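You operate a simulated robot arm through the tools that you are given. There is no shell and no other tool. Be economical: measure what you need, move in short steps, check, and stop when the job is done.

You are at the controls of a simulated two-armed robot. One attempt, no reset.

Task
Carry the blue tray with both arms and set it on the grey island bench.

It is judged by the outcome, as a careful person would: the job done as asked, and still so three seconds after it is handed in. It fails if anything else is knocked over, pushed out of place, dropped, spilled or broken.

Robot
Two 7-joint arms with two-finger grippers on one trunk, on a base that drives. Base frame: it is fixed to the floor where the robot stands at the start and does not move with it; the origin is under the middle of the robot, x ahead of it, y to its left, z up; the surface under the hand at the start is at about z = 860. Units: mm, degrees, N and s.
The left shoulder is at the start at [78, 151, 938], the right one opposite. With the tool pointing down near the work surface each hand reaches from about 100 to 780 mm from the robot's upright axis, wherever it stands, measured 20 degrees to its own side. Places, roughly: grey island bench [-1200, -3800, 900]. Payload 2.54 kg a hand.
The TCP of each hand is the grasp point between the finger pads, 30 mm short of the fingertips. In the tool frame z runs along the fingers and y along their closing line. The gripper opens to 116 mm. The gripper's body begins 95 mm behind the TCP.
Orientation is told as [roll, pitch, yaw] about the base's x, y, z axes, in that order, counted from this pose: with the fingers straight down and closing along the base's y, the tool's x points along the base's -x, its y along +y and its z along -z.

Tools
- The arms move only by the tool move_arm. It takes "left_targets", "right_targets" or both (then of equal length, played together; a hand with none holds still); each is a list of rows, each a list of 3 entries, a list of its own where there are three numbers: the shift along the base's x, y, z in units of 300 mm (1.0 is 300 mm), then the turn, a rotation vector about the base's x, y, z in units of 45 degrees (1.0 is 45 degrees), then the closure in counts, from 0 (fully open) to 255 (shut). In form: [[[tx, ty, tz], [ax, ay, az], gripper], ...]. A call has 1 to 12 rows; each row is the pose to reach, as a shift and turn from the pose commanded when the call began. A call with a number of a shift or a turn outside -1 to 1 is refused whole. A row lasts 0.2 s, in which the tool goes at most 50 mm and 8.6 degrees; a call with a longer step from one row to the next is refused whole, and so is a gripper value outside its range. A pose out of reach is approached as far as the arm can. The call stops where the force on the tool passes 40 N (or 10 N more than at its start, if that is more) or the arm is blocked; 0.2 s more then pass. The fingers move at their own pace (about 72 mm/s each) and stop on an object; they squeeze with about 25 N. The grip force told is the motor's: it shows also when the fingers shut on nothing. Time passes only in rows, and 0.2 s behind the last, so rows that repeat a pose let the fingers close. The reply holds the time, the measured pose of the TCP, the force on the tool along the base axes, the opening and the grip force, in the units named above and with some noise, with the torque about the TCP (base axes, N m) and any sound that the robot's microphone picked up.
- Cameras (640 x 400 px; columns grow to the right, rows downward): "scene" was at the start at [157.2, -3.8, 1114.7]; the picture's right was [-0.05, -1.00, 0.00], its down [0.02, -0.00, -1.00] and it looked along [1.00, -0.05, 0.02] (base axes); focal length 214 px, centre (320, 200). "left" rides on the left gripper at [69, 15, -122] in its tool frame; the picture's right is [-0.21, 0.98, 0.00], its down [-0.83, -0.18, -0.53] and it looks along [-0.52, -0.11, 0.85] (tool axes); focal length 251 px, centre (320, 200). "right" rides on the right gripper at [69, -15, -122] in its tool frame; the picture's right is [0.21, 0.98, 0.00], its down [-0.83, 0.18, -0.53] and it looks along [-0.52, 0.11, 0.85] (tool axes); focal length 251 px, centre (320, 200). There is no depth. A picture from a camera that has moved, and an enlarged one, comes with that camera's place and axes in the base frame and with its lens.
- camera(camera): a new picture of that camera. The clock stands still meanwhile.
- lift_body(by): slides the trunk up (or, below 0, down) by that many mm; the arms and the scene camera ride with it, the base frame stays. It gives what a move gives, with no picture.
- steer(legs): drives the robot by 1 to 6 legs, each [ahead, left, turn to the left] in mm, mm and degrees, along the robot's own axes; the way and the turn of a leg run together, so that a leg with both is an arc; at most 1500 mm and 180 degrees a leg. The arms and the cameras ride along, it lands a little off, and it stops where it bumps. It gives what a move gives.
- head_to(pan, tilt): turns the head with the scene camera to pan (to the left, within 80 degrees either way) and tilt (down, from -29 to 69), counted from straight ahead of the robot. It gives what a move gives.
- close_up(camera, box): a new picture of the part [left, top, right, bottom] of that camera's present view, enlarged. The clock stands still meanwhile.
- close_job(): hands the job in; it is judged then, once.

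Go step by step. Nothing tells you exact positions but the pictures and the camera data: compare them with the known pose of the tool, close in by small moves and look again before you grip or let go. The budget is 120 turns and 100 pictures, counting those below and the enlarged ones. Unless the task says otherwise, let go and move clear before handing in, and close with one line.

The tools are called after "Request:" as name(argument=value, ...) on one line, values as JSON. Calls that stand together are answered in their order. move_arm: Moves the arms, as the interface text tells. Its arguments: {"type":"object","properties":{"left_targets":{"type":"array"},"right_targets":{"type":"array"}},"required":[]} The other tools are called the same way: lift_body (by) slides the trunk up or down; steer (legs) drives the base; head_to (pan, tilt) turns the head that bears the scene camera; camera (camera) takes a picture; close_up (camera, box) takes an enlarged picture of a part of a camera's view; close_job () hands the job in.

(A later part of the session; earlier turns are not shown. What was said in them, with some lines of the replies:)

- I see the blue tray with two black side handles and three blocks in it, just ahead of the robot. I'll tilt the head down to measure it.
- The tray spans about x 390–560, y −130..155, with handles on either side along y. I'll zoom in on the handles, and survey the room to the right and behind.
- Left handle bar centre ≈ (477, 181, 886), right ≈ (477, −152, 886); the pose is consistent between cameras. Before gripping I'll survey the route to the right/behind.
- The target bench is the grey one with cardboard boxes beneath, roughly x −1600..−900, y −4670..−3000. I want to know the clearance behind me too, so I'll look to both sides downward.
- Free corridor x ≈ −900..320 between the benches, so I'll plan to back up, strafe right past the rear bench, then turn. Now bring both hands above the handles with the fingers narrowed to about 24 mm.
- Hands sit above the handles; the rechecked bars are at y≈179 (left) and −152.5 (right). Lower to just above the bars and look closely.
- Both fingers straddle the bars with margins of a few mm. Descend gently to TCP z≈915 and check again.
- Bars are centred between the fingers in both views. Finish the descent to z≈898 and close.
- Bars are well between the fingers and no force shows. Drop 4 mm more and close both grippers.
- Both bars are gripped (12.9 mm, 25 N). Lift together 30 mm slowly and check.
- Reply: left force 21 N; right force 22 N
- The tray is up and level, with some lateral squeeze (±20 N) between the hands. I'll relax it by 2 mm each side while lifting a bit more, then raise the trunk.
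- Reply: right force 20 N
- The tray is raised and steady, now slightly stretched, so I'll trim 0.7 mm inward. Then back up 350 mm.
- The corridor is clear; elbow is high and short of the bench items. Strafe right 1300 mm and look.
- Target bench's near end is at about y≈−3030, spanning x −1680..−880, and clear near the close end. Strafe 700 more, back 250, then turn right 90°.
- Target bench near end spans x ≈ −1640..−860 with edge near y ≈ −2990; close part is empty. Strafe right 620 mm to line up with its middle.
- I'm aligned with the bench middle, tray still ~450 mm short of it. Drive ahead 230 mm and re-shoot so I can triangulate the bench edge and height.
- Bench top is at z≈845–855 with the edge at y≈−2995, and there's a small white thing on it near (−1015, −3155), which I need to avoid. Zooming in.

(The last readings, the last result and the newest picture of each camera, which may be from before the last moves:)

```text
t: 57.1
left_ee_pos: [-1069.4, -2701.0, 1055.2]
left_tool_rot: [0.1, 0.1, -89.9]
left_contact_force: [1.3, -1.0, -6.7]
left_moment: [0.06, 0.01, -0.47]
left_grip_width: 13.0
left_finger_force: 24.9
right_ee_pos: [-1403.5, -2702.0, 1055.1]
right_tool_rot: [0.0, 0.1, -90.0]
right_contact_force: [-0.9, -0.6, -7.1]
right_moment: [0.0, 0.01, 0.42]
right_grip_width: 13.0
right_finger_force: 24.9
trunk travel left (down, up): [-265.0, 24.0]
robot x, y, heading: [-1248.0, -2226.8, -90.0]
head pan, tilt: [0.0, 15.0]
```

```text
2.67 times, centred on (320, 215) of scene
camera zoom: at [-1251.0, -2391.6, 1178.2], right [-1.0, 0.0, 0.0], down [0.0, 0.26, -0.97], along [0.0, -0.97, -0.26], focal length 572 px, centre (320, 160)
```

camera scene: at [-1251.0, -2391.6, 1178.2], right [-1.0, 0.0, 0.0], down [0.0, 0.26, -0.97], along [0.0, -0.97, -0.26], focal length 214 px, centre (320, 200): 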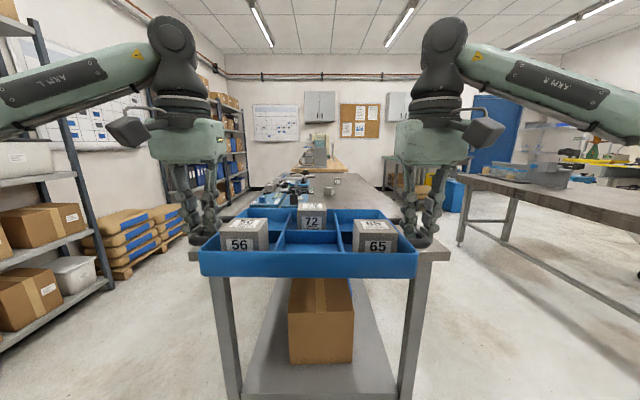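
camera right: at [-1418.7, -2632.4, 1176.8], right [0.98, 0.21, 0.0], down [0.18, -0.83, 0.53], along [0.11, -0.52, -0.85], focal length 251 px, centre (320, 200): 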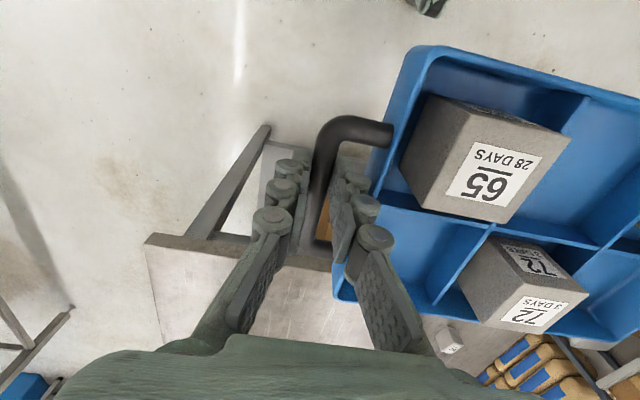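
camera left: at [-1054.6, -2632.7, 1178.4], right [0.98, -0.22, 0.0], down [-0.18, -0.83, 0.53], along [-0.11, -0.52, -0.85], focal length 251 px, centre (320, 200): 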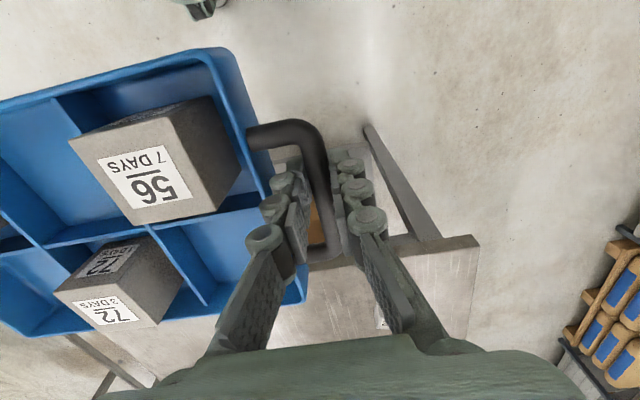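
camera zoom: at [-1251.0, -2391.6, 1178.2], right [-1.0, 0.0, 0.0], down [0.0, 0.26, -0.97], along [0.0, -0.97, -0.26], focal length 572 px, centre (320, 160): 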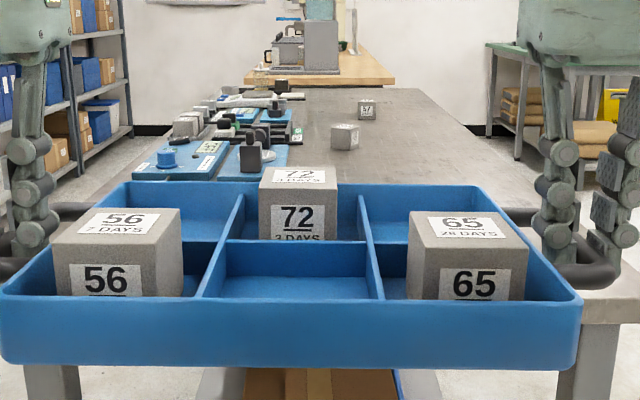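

There's a loose cube "62" at about x −1045..−990, y −3150..−3090, so I'll place the tray to its right, centre x≈−1365. To check that hidden spot is empty, I strafe right 290 mm so the left hand camera looks at it.

Request:
steer(legs=[[0, -290, 0]])

Request:
camera(camera="left")

Request:
head_to(pan=45, tilt=20)

Request:
camera(camera="scene")

```text
t: 60.5
left_ee_pos: [-1362.6, -2700.6, 1056.3]
left_tool_rot: [0.1, 0.1, -90.1]
left_contact_force: [0.2, 0.1, -6.1]
left_moment: [-0.02, 0.01, -0.44]
left_grip_width: 12.7
left_finger_force: 25.2
right_ee_pos: [-1695.4, -2700.6, 1054.5]
right_tool_rot: [0.0, 0.1, -90.2]
right_contact_force: [-0.8, -0.7, -6.3]
right_moment: [0.02, 0.02, 0.4]
right_grip_width: 12.9
right_finger_force: 25.7
trunk travel left (down, up): [-265.0, 24.0]
robot x, y, heading: [-1540.9, -2229.5, -90.4]
head pan, tilt: [0.0, 15.0]
```

```text
62 pictures are left
camera left: at [-1346.8, -2632.0, 1178.7], right [0.98, -0.22, 0.0], down [-0.18, -0.83, 0.53], along [-0.11, -0.52, -0.85], focal length 251 px, centre (320, 200)
```

left: 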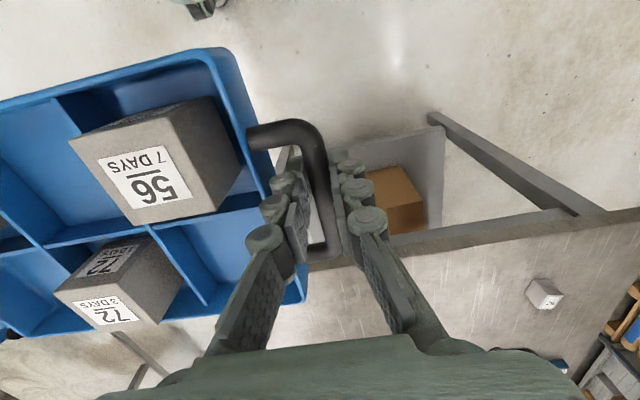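

```text
t: 61.6
left_ee_pos: [-1362.4, -2699.8, 1056.4]
left_tool_rot: [0.1, 0.1, -90.1]
left_contact_force: [0.7, 1.0, -6.6]
left_moment: [0.03, -0.03, -0.4]
left_grip_width: 13.0
left_finger_force: 24.9
right_ee_pos: [-1696.2, -2700.5, 1055.0]
right_tool_rot: [-0.1, 0.1, -90.2]
right_contact_force: [-1.7, 0.1, -6.8]
right_moment: [0.02, 0.01, 0.37]
right_grip_width: 13.2
right_finger_force: 25.6
trunk travel left (down, up): [-265.0, 24.0]
robot x, y, heading: [-1540.7, -2230.9, -90.2]
head pan, tilt: [45.0, 20.0]
```

```text
61 pictures are left
camera scene: at [-1476.9, -2363.3, 1170.3], right [-0.71, -0.71, 0.0], down [-0.24, 0.24, -0.94], along [0.66, -0.67, -0.34], focal length 214 px, centre (320, 200)
```

scene: 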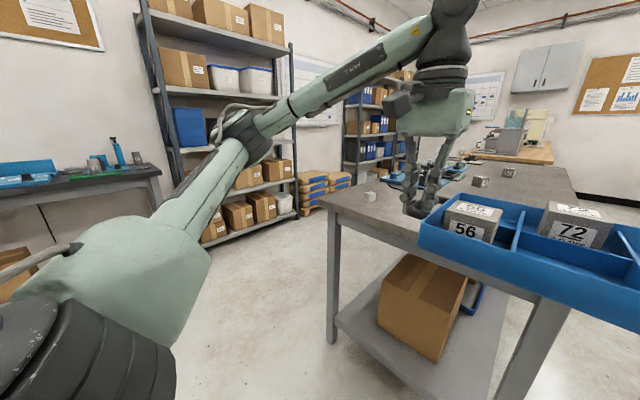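

The landing spot around (−1365, −3160) is clear; the other objects are either at x>−1045 or beyond y −3700. Strafe left 164, then forward 430.

Request:
steer(legs=[[0, 164, 0.2], [430, 0, 0]])

Request:
head_to(pan=0, tilt=45)

Request:
camera(camera="scene")

Request:
camera(camera="left")

Request:
camera(camera="right")

```text
t: 66.0
left_ee_pos: [-1193.9, -3127.5, 1055.3]
left_tool_rot: [0.1, 0.1, -89.9]
left_contact_force: [0.4, 0.5, -6.2]
left_moment: [0.02, -0.02, -0.43]
left_grip_width: 12.7
left_finger_force: 25.5
right_ee_pos: [-1527.6, -3129.6, 1055.9]
right_tool_rot: [-0.1, 0.2, -89.8]
right_contact_force: [-0.7, -0.4, -6.7]
right_moment: [0.02, 0.02, 0.41]
right_grip_width: 12.9
right_finger_force: 25.1
trunk travel left (down, up): [-265.0, 24.0]
robot x, y, heading: [-1372.9, -2654.5, -89.7]
head pan, tilt: [45.0, 20.0]
```

```text
t: 67.2
left_ee_pos: [-1193.4, -3127.3, 1055.7]
left_tool_rot: [0.2, 0.1, -89.9]
left_contact_force: [0.8, 1.2, -6.7]
left_moment: [0.04, -0.02, -0.44]
left_grip_width: 12.7
left_finger_force: 24.7
right_ee_pos: [-1527.1, -3128.2, 1054.8]
right_tool_rot: [-0.1, 0.0, -89.8]
right_contact_force: [-1.2, -0.5, -6.4]
right_moment: [0.01, -0.01, 0.41]
right_grip_width: 12.9
right_finger_force: 24.9
trunk travel left (down, up): [-265.0, 24.0]
robot x, y, heading: [-1377.2, -2658.4, -89.8]
head pan, tilt: [0.0, 45.0]
```

```text
60 pictures are left
camera scene: at [-1375.7, -2806.1, 1131.6], right [-1.0, 0.0, 0.0], down [0.0, 0.71, -0.71], along [0.0, -0.71, -0.71], focal length 214 px, centre (320, 200)
```

scene: 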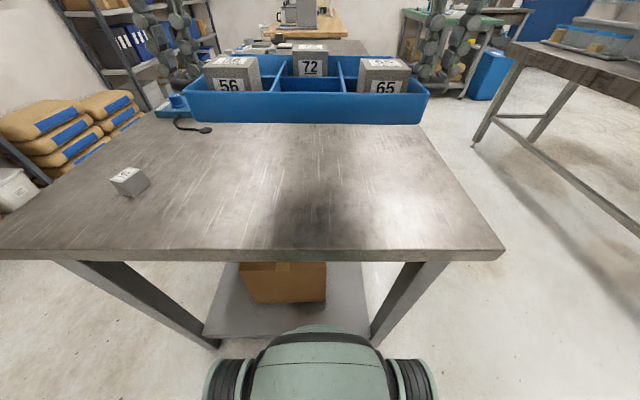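

```text
59 pictures are left
camera left: at [-1178.6, -3058.7, 1178.6], right [0.98, -0.21, 0.0], down [-0.18, -0.83, 0.53], along [-0.11, -0.52, -0.85], focal length 251 px, centre (320, 200)
```

left: 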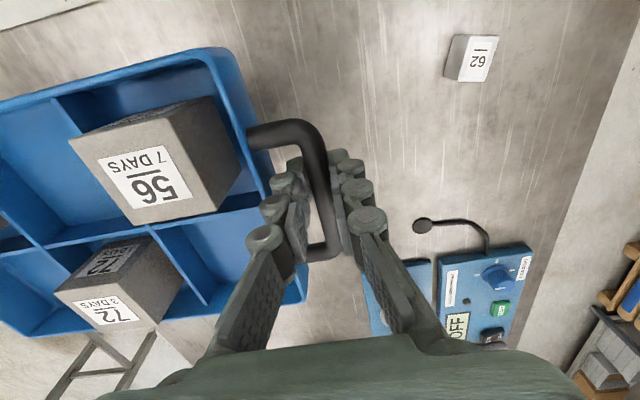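

```text
58 pictures are left
camera right: at [-1542.6, -3059.5, 1177.0], right [0.98, 0.22, 0.0], down [0.18, -0.83, 0.53], along [0.12, -0.52, -0.85], focal length 251 px, centre (320, 200)
```

right: 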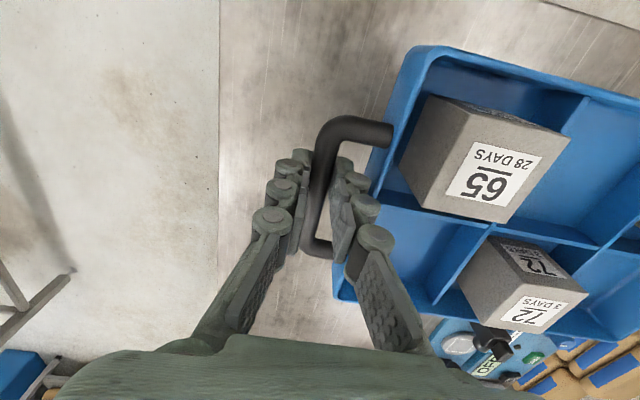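

The tray is over the bench clear of the cube and the blue devices (beyond y≈−3350). Extend 25 mm and lower the trunk 125 mm, then check.

Request:
move_arm(left_targets=[[[0, -0.04, 0], [0, 0, 0], 255], [[0, -0.083, 0], [0, 0, 0], 255], [[0, -0.083, 0], [0, 0, 0], 255]], right_targets=[[[0, -0.04, 0], [0, 0, 0], 255], [[0, -0.083, 0], [0, 0, 0], 255], [[0, -0.083, 0], [0, 0, 0], 255]])

Request:
lift_body(by=-125)

Request:
camera(camera="scene")

```text
t: 68.0
left_ee_pos: [-1193.4, -3151.6, 1056.2]
left_tool_rot: [0.1, 0.2, -90.0]
left_contact_force: [0.4, 0.6, -6.2]
left_moment: [-0.01, 0.01, -0.41]
left_grip_width: 12.7
left_finger_force: 25.3
right_ee_pos: [-1525.7, -3153.8, 1054.6]
right_tool_rot: [-0.1, 0.1, -89.7]
right_contact_force: [-0.9, -0.3, -6.4]
right_moment: [0.07, 0.0, 0.4]
right_grip_width: 12.7
right_finger_force: 25.0
trunk travel left (down, up): [-265.0, 24.0]
robot x, y, heading: [-1375.2, -2658.0, -89.9]
head pan, tilt: [0.0, 45.0]
```

```text
t: 69.5
left_ee_pos: [-1194.7, -3152.4, 931.3]
left_tool_rot: [0.1, 0.1, -89.9]
left_contact_force: [1.6, 0.8, -6.3]
left_moment: [0.03, -0.04, -0.42]
left_grip_width: 12.9
left_finger_force: 25.0
right_ee_pos: [-1527.6, -3153.9, 931.8]
right_tool_rot: [-0.1, 0.1, -89.8]
right_contact_force: [-1.6, 0.1, -5.5]
right_moment: [-0.05, 0.01, 0.39]
right_grip_width: 12.7
right_finger_force: 24.9
trunk travel left (down, up): [-140.0, 149.0]
robot x, y, heading: [-1377.2, -2652.2, -89.7]
head pan, tilt: [0.0, 45.0]
```

```text
57 pictures are left
camera scene: at [-1375.7, -2805.8, 1006.7], right [-1.0, 0.0, 0.0], down [0.0, 0.71, -0.71], along [0.0, -0.71, -0.71], focal length 214 px, centre (320, 200)
```

scene: 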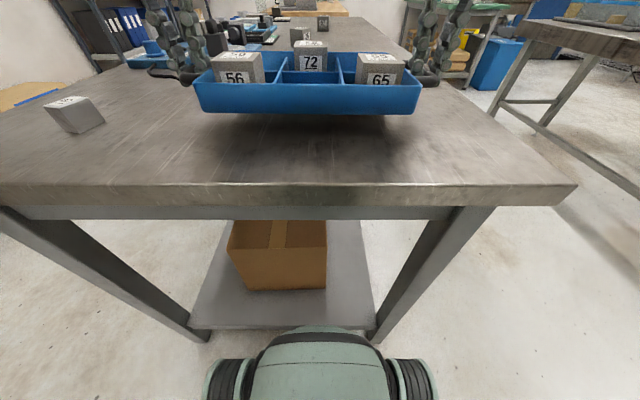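

Tray hovers ~35 mm over the bench, level and well inside the edges. Lower gently with the arms.

Request:
move_arm(left_targets=[[[0, 0, -0.02], [0, 0, 0], 255], [[0, 0, -0.04], [0, 0, 0], 255], [[0, 0, -0.06], [0, 0, 0], 255], [[0, 0, -0.08], [0, 0, 0], 255], [[0, 0, -0.093], [0, 0, 0], 255]], right_targets=[[[0, 0, -0.02], [0, 0, 0], 255], [[0, 0, -0.04], [0, 0, 0], 255], [[0, 0, -0.06], [0, 0, 0], 255], [[0, 0, -0.08], [0, 0, 0], 255], [[0, 0, -0.093], [0, 0, 0], 255]])

Request:
close_up(camera="scene", box=[180, 40, 440, 200])

```text
t: 70.7
left_ee_pos: [-1192.5, -3151.4, 904.8]
left_tool_rot: [0.0, 0.1, -89.9]
left_contact_force: [-0.6, -0.4, -6.8]
left_moment: [-0.23, 0.04, -0.42]
left_grip_width: 12.9
left_finger_force: 25.3
right_ee_pos: [-1527.4, -3154.2, 901.7]
right_tool_rot: [0.1, 0.0, -89.8]
right_contact_force: [1.2, -1.5, -4.0]
right_moment: [-0.03, 0.01, 0.43]
right_grip_width: 13.1
right_finger_force: 24.8
trunk travel left (down, up): [-140.0, 149.0]
robot x, y, heading: [-1376.5, -2654.6, -89.9]
head pan, tilt: [0.0, 45.0]
```

```text
2.46 times, centred on (310, 120) of scene
camera zoom: at [-1375.7, -2805.9, 1006.7], right [-1.0, 0.0, 0.0], down [0.0, 0.71, -0.71], along [0.0, -0.71, -0.71], focal length 528 px, centre (345, 397)
```

zoom: 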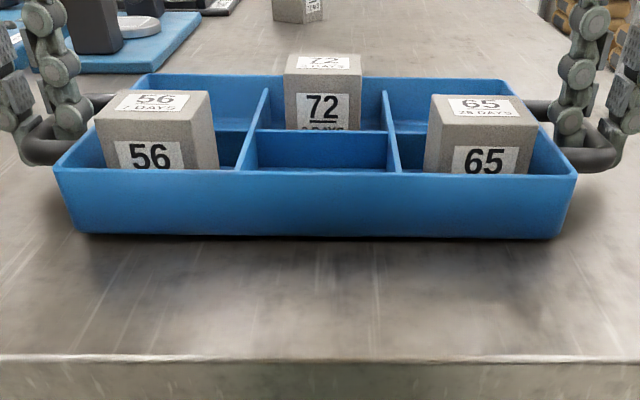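

Contact is just beginning to show on the right (force easing). Lower a few mm more.

Request:
move_arm(left_targets=[[[0, 0, -0.007], [0, 0, 0], 255], [[0, 0, -0.014], [0, 0, 0], 255]], right_targets=[[[0, 0, -0.005], [0, 0, 0], 255], [[0, 0, -0.01], [0, 0, 0], 255]])

```text
t: 71.3
left_ee_pos: [-1192.6, -3151.3, 900.5]
left_tool_rot: [-0.1, 0.0, -89.8]
left_contact_force: [0.1, -3.4, -4.0]
left_moment: [-0.22, 0.06, -0.36]
left_grip_width: 12.9
left_finger_force: 25.2
right_ee_pos: [-1526.9, -3153.7, 903.3]
right_tool_rot: [0.1, -0.1, -89.9]
right_contact_force: [0.5, -6.6, 18.3]
right_moment: [-0.04, -0.01, 0.44]
right_grip_width: 13.0
right_finger_force: 24.6
trunk travel left (down, up): [-140.0, 149.0]
robot x, y, heading: [-1375.9, -2653.7, -89.8]
head pan, tilt: [0.0, 45.0]
```

The right side now rests on the bench; the left needs a couple of mm more.

Request:
move_arm(left_targets=[[[0, 0, -0.005], [0, 0, 0], 255], [[0, 0, -0.009], [0, 0, 0], 255]], right_targets=[[[0, 0, 0.001], [0, 0, 0], 255], [[0, 0, 0.003], [0, 0, 0], 255]])

Request:
close_up(camera="scene", box=[180, 40, 440, 200])

```text
t: 71.9
left_ee_pos: [-1192.8, -3150.8, 898.6]
left_tool_rot: [-0.1, -0.2, -89.9]
left_contact_force: [3.8, -6.1, 16.1]
left_moment: [0.32, -0.09, -0.44]
left_grip_width: 12.6
left_finger_force: 24.8
right_ee_pos: [-1527.3, -3153.0, 900.9]
right_tool_rot: [-0.1, 0.0, -89.8]
right_contact_force: [4.0, -5.1, 10.2]
right_moment: [-0.64, -0.09, 0.38]
right_grip_width: 12.7
right_finger_force: 25.6
trunk travel left (down, up): [-140.0, 149.0]
robot x, y, heading: [-1377.2, -2655.7, -89.7]
head pan, tilt: [0.0, 45.0]
```

```text
2.46 times, centred on (310, 120) of scene
camera zoom: at [-1375.3, -2804.6, 1007.1], right [-1.0, 0.0, 0.0], down [0.0, 0.71, -0.71], along [0.0, -0.71, -0.71], focal length 528 px, centre (345, 397)
```

zoom: 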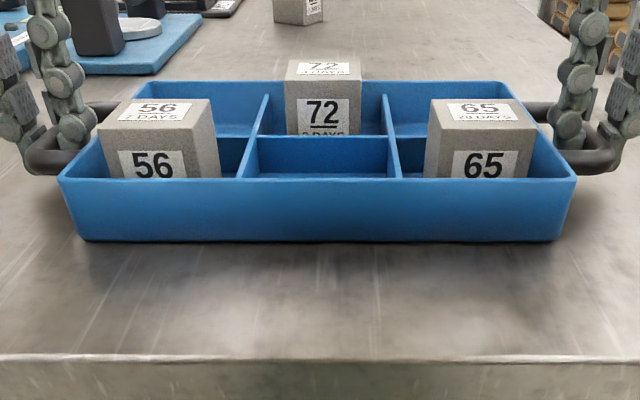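

Both sides bear on the bench. Ease off the press by 1.5 mm and open to 24 mm.

Request:
move_arm(left_targets=[[[0, 0, 0.005], [0, 0, 0], 255], [[0, 0, 0.005], [0, 0, 0], 202], [[0, 0, 0.005], [0, 0, 0], 202]], right_targets=[[[0, 0, 0.004], [0, 0, 0], 255], [[0, 0, 0.004], [0, 0, 0], 202], [[0, 0, 0.004], [0, 0, 0], 202]])

Request:
close_up(camera="left", box=[240, 60, 400, 210])

Request:
close_up(camera="right", box=[240, 60, 400, 210])

```text
t: 72.7
left_ee_pos: [-1194.1, -3151.0, 897.7]
left_tool_rot: [0.1, 0.1, -89.9]
left_contact_force: [-0.4, -0.5, 0.1]
left_moment: [-0.01, -0.01, 0.02]
left_grip_width: 24.1
left_finger_force: 0.0
right_ee_pos: [-1528.7, -3153.1, 901.8]
right_tool_rot: [-0.1, 0.1, -89.9]
right_contact_force: [0.3, 0.4, 0.7]
right_moment: [-0.04, 0.0, -0.01]
right_grip_width: 24.2
right_finger_force: 0.1
trunk travel left (down, up): [-140.0, 149.0]
robot x, y, heading: [-1375.6, -2653.9, -90.1]
head pan, tilt: [0.0, 45.0]
```

```text
2.67 times, centred on (320, 135) of left
camera zoom: at [-1179.0, -3082.8, 1020.8], right [0.98, -0.21, 0.0], down [-0.18, -0.83, 0.53], along [-0.11, -0.52, -0.85], focal length 670 px, centre (320, 373)
```

zoom: 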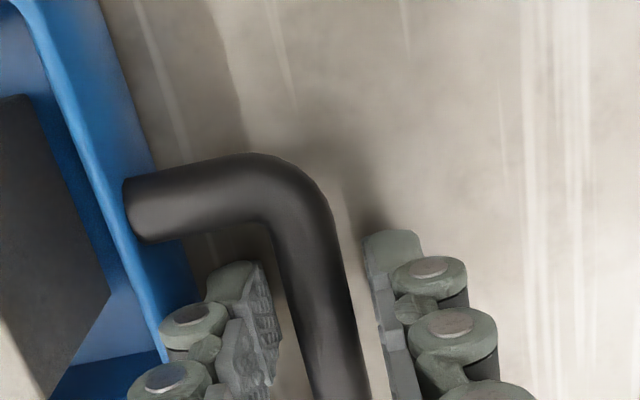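

```text
2.67 times, centred on (320, 135) of right
camera zoom: at [-1543.1, -3083.6, 1023.3], right [0.98, 0.22, 0.0], down [0.18, -0.83, 0.53], along [0.11, -0.52, -0.85], focal length 670 px, centre (320, 373)
```

zoom: 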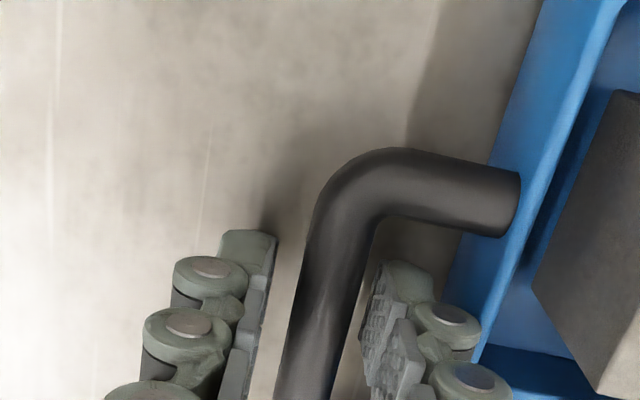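

Both bars are free of the fingers. Raise both hands straight up 150 mm.

Request:
move_arm(left_targets=[[[0, 0, 0.04], [0, 0, 0], 202], [[0, 0, 0.1], [0, 0, 0], 202], [[0, 0, 0.2], [0, 0, 0], 202], [[0, 0, 0.3], [0, 0, 0], 202], [[0, 0, 0.4], [0, 0, 0], 202], [[0, 0, 0.5], [0, 0, 0], 202]], right_targets=[[[0, 0, 0.04], [0, 0, 0], 202], [[0, 0, 0.1], [0, 0, 0], 202], [[0, 0, 0.2], [0, 0, 0], 202], [[0, 0, 0.3], [0, 0, 0], 202], [[0, 0, 0.4], [0, 0, 0], 202], [[0, 0, 0.5], [0, 0, 0], 202]])

Request:
steer(legs=[[-350, 0, 0]])

Request:
head_to(pan=0, tilt=25)

Request:
camera(camera="scene")

```text
t: 74.1
left_ee_pos: [-1193.3, -3150.5, 1051.1]
left_tool_rot: [0.0, -0.1, -89.9]
left_contact_force: [0.3, -0.2, 0.0]
left_moment: [0.02, 0.0, 0.02]
left_grip_width: 24.1
left_finger_force: 0.0
right_ee_pos: [-1528.7, -3151.1, 1050.9]
right_tool_rot: [0.0, 0.1, -89.9]
right_contact_force: [-0.1, -0.4, 0.4]
right_moment: [0.01, -0.06, -0.01]
right_grip_width: 23.9
right_finger_force: 0.1
trunk travel left (down, up): [-140.0, 149.0]
robot x, y, heading: [-1379.3, -2652.9, -90.0]
head pan, tilt: [0.0, 45.0]
```

```text
t: 76.4
left_ee_pos: [-1193.5, -2791.7, 1050.1]
left_tool_rot: [0.0, 0.0, -89.8]
left_contact_force: [-0.1, -0.1, 0.2]
left_moment: [0.01, 0.01, 0.0]
left_grip_width: 24.1
left_finger_force: 0.0
right_ee_pos: [-1528.1, -2793.5, 1050.4]
right_tool_rot: [0.0, 0.0, -89.8]
right_contact_force: [-0.2, -0.1, -0.1]
right_moment: [-0.01, -0.01, 0.02]
right_grip_width: 23.9
right_finger_force: 0.1
trunk travel left (down, up): [-140.0, 149.0]
robot x, y, heading: [-1375.9, -2296.6, -90.1]
head pan, tilt: [0.0, 45.0]
```

```text
t: 77.2
left_ee_pos: [-1194.4, -2792.9, 1050.3]
left_tool_rot: [0.1, -0.1, -89.7]
left_contact_force: [-0.4, 0.2, -0.4]
left_moment: [-0.02, 0.0, -0.01]
left_grip_width: 24.2
left_finger_force: 0.2
right_ee_pos: [-1528.6, -2793.1, 1050.8]
right_tool_rot: [0.1, 0.1, -89.7]
right_contact_force: [0.4, 0.1, -0.2]
right_moment: [0.02, 0.02, 0.01]
right_grip_width: 24.1
right_finger_force: 0.0
trunk travel left (down, up): [-140.0, 149.0]
robot x, y, heading: [-1378.9, -2299.3, -89.8]
head pan, tilt: [0.0, 25.0]
```

```text
52 pictures are left
camera scene: at [-1376.6, -2456.8, 1037.3], right [-1.0, 0.0, 0.0], down [0.0, 0.42, -0.91], along [0.0, -0.91, -0.42], focal length 214 px, centre (320, 200)
```

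scene: 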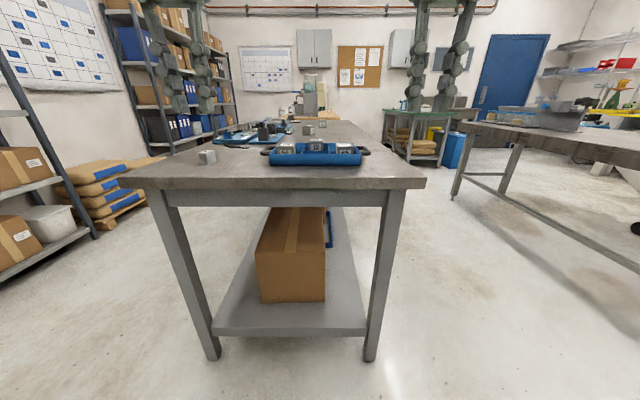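

The tray sits flat on the grey bench with its three blocks inside. Nothing else on the bench was disturbed, and the robot is clear, so I'm handing in.

Request:
close_job()

```text
The job is handed in.
```

The blue tray is on the near end of the grey island bench with its three blocks still inside; both hands have let go and backed clear, and I saw nothing else knocked or moved.
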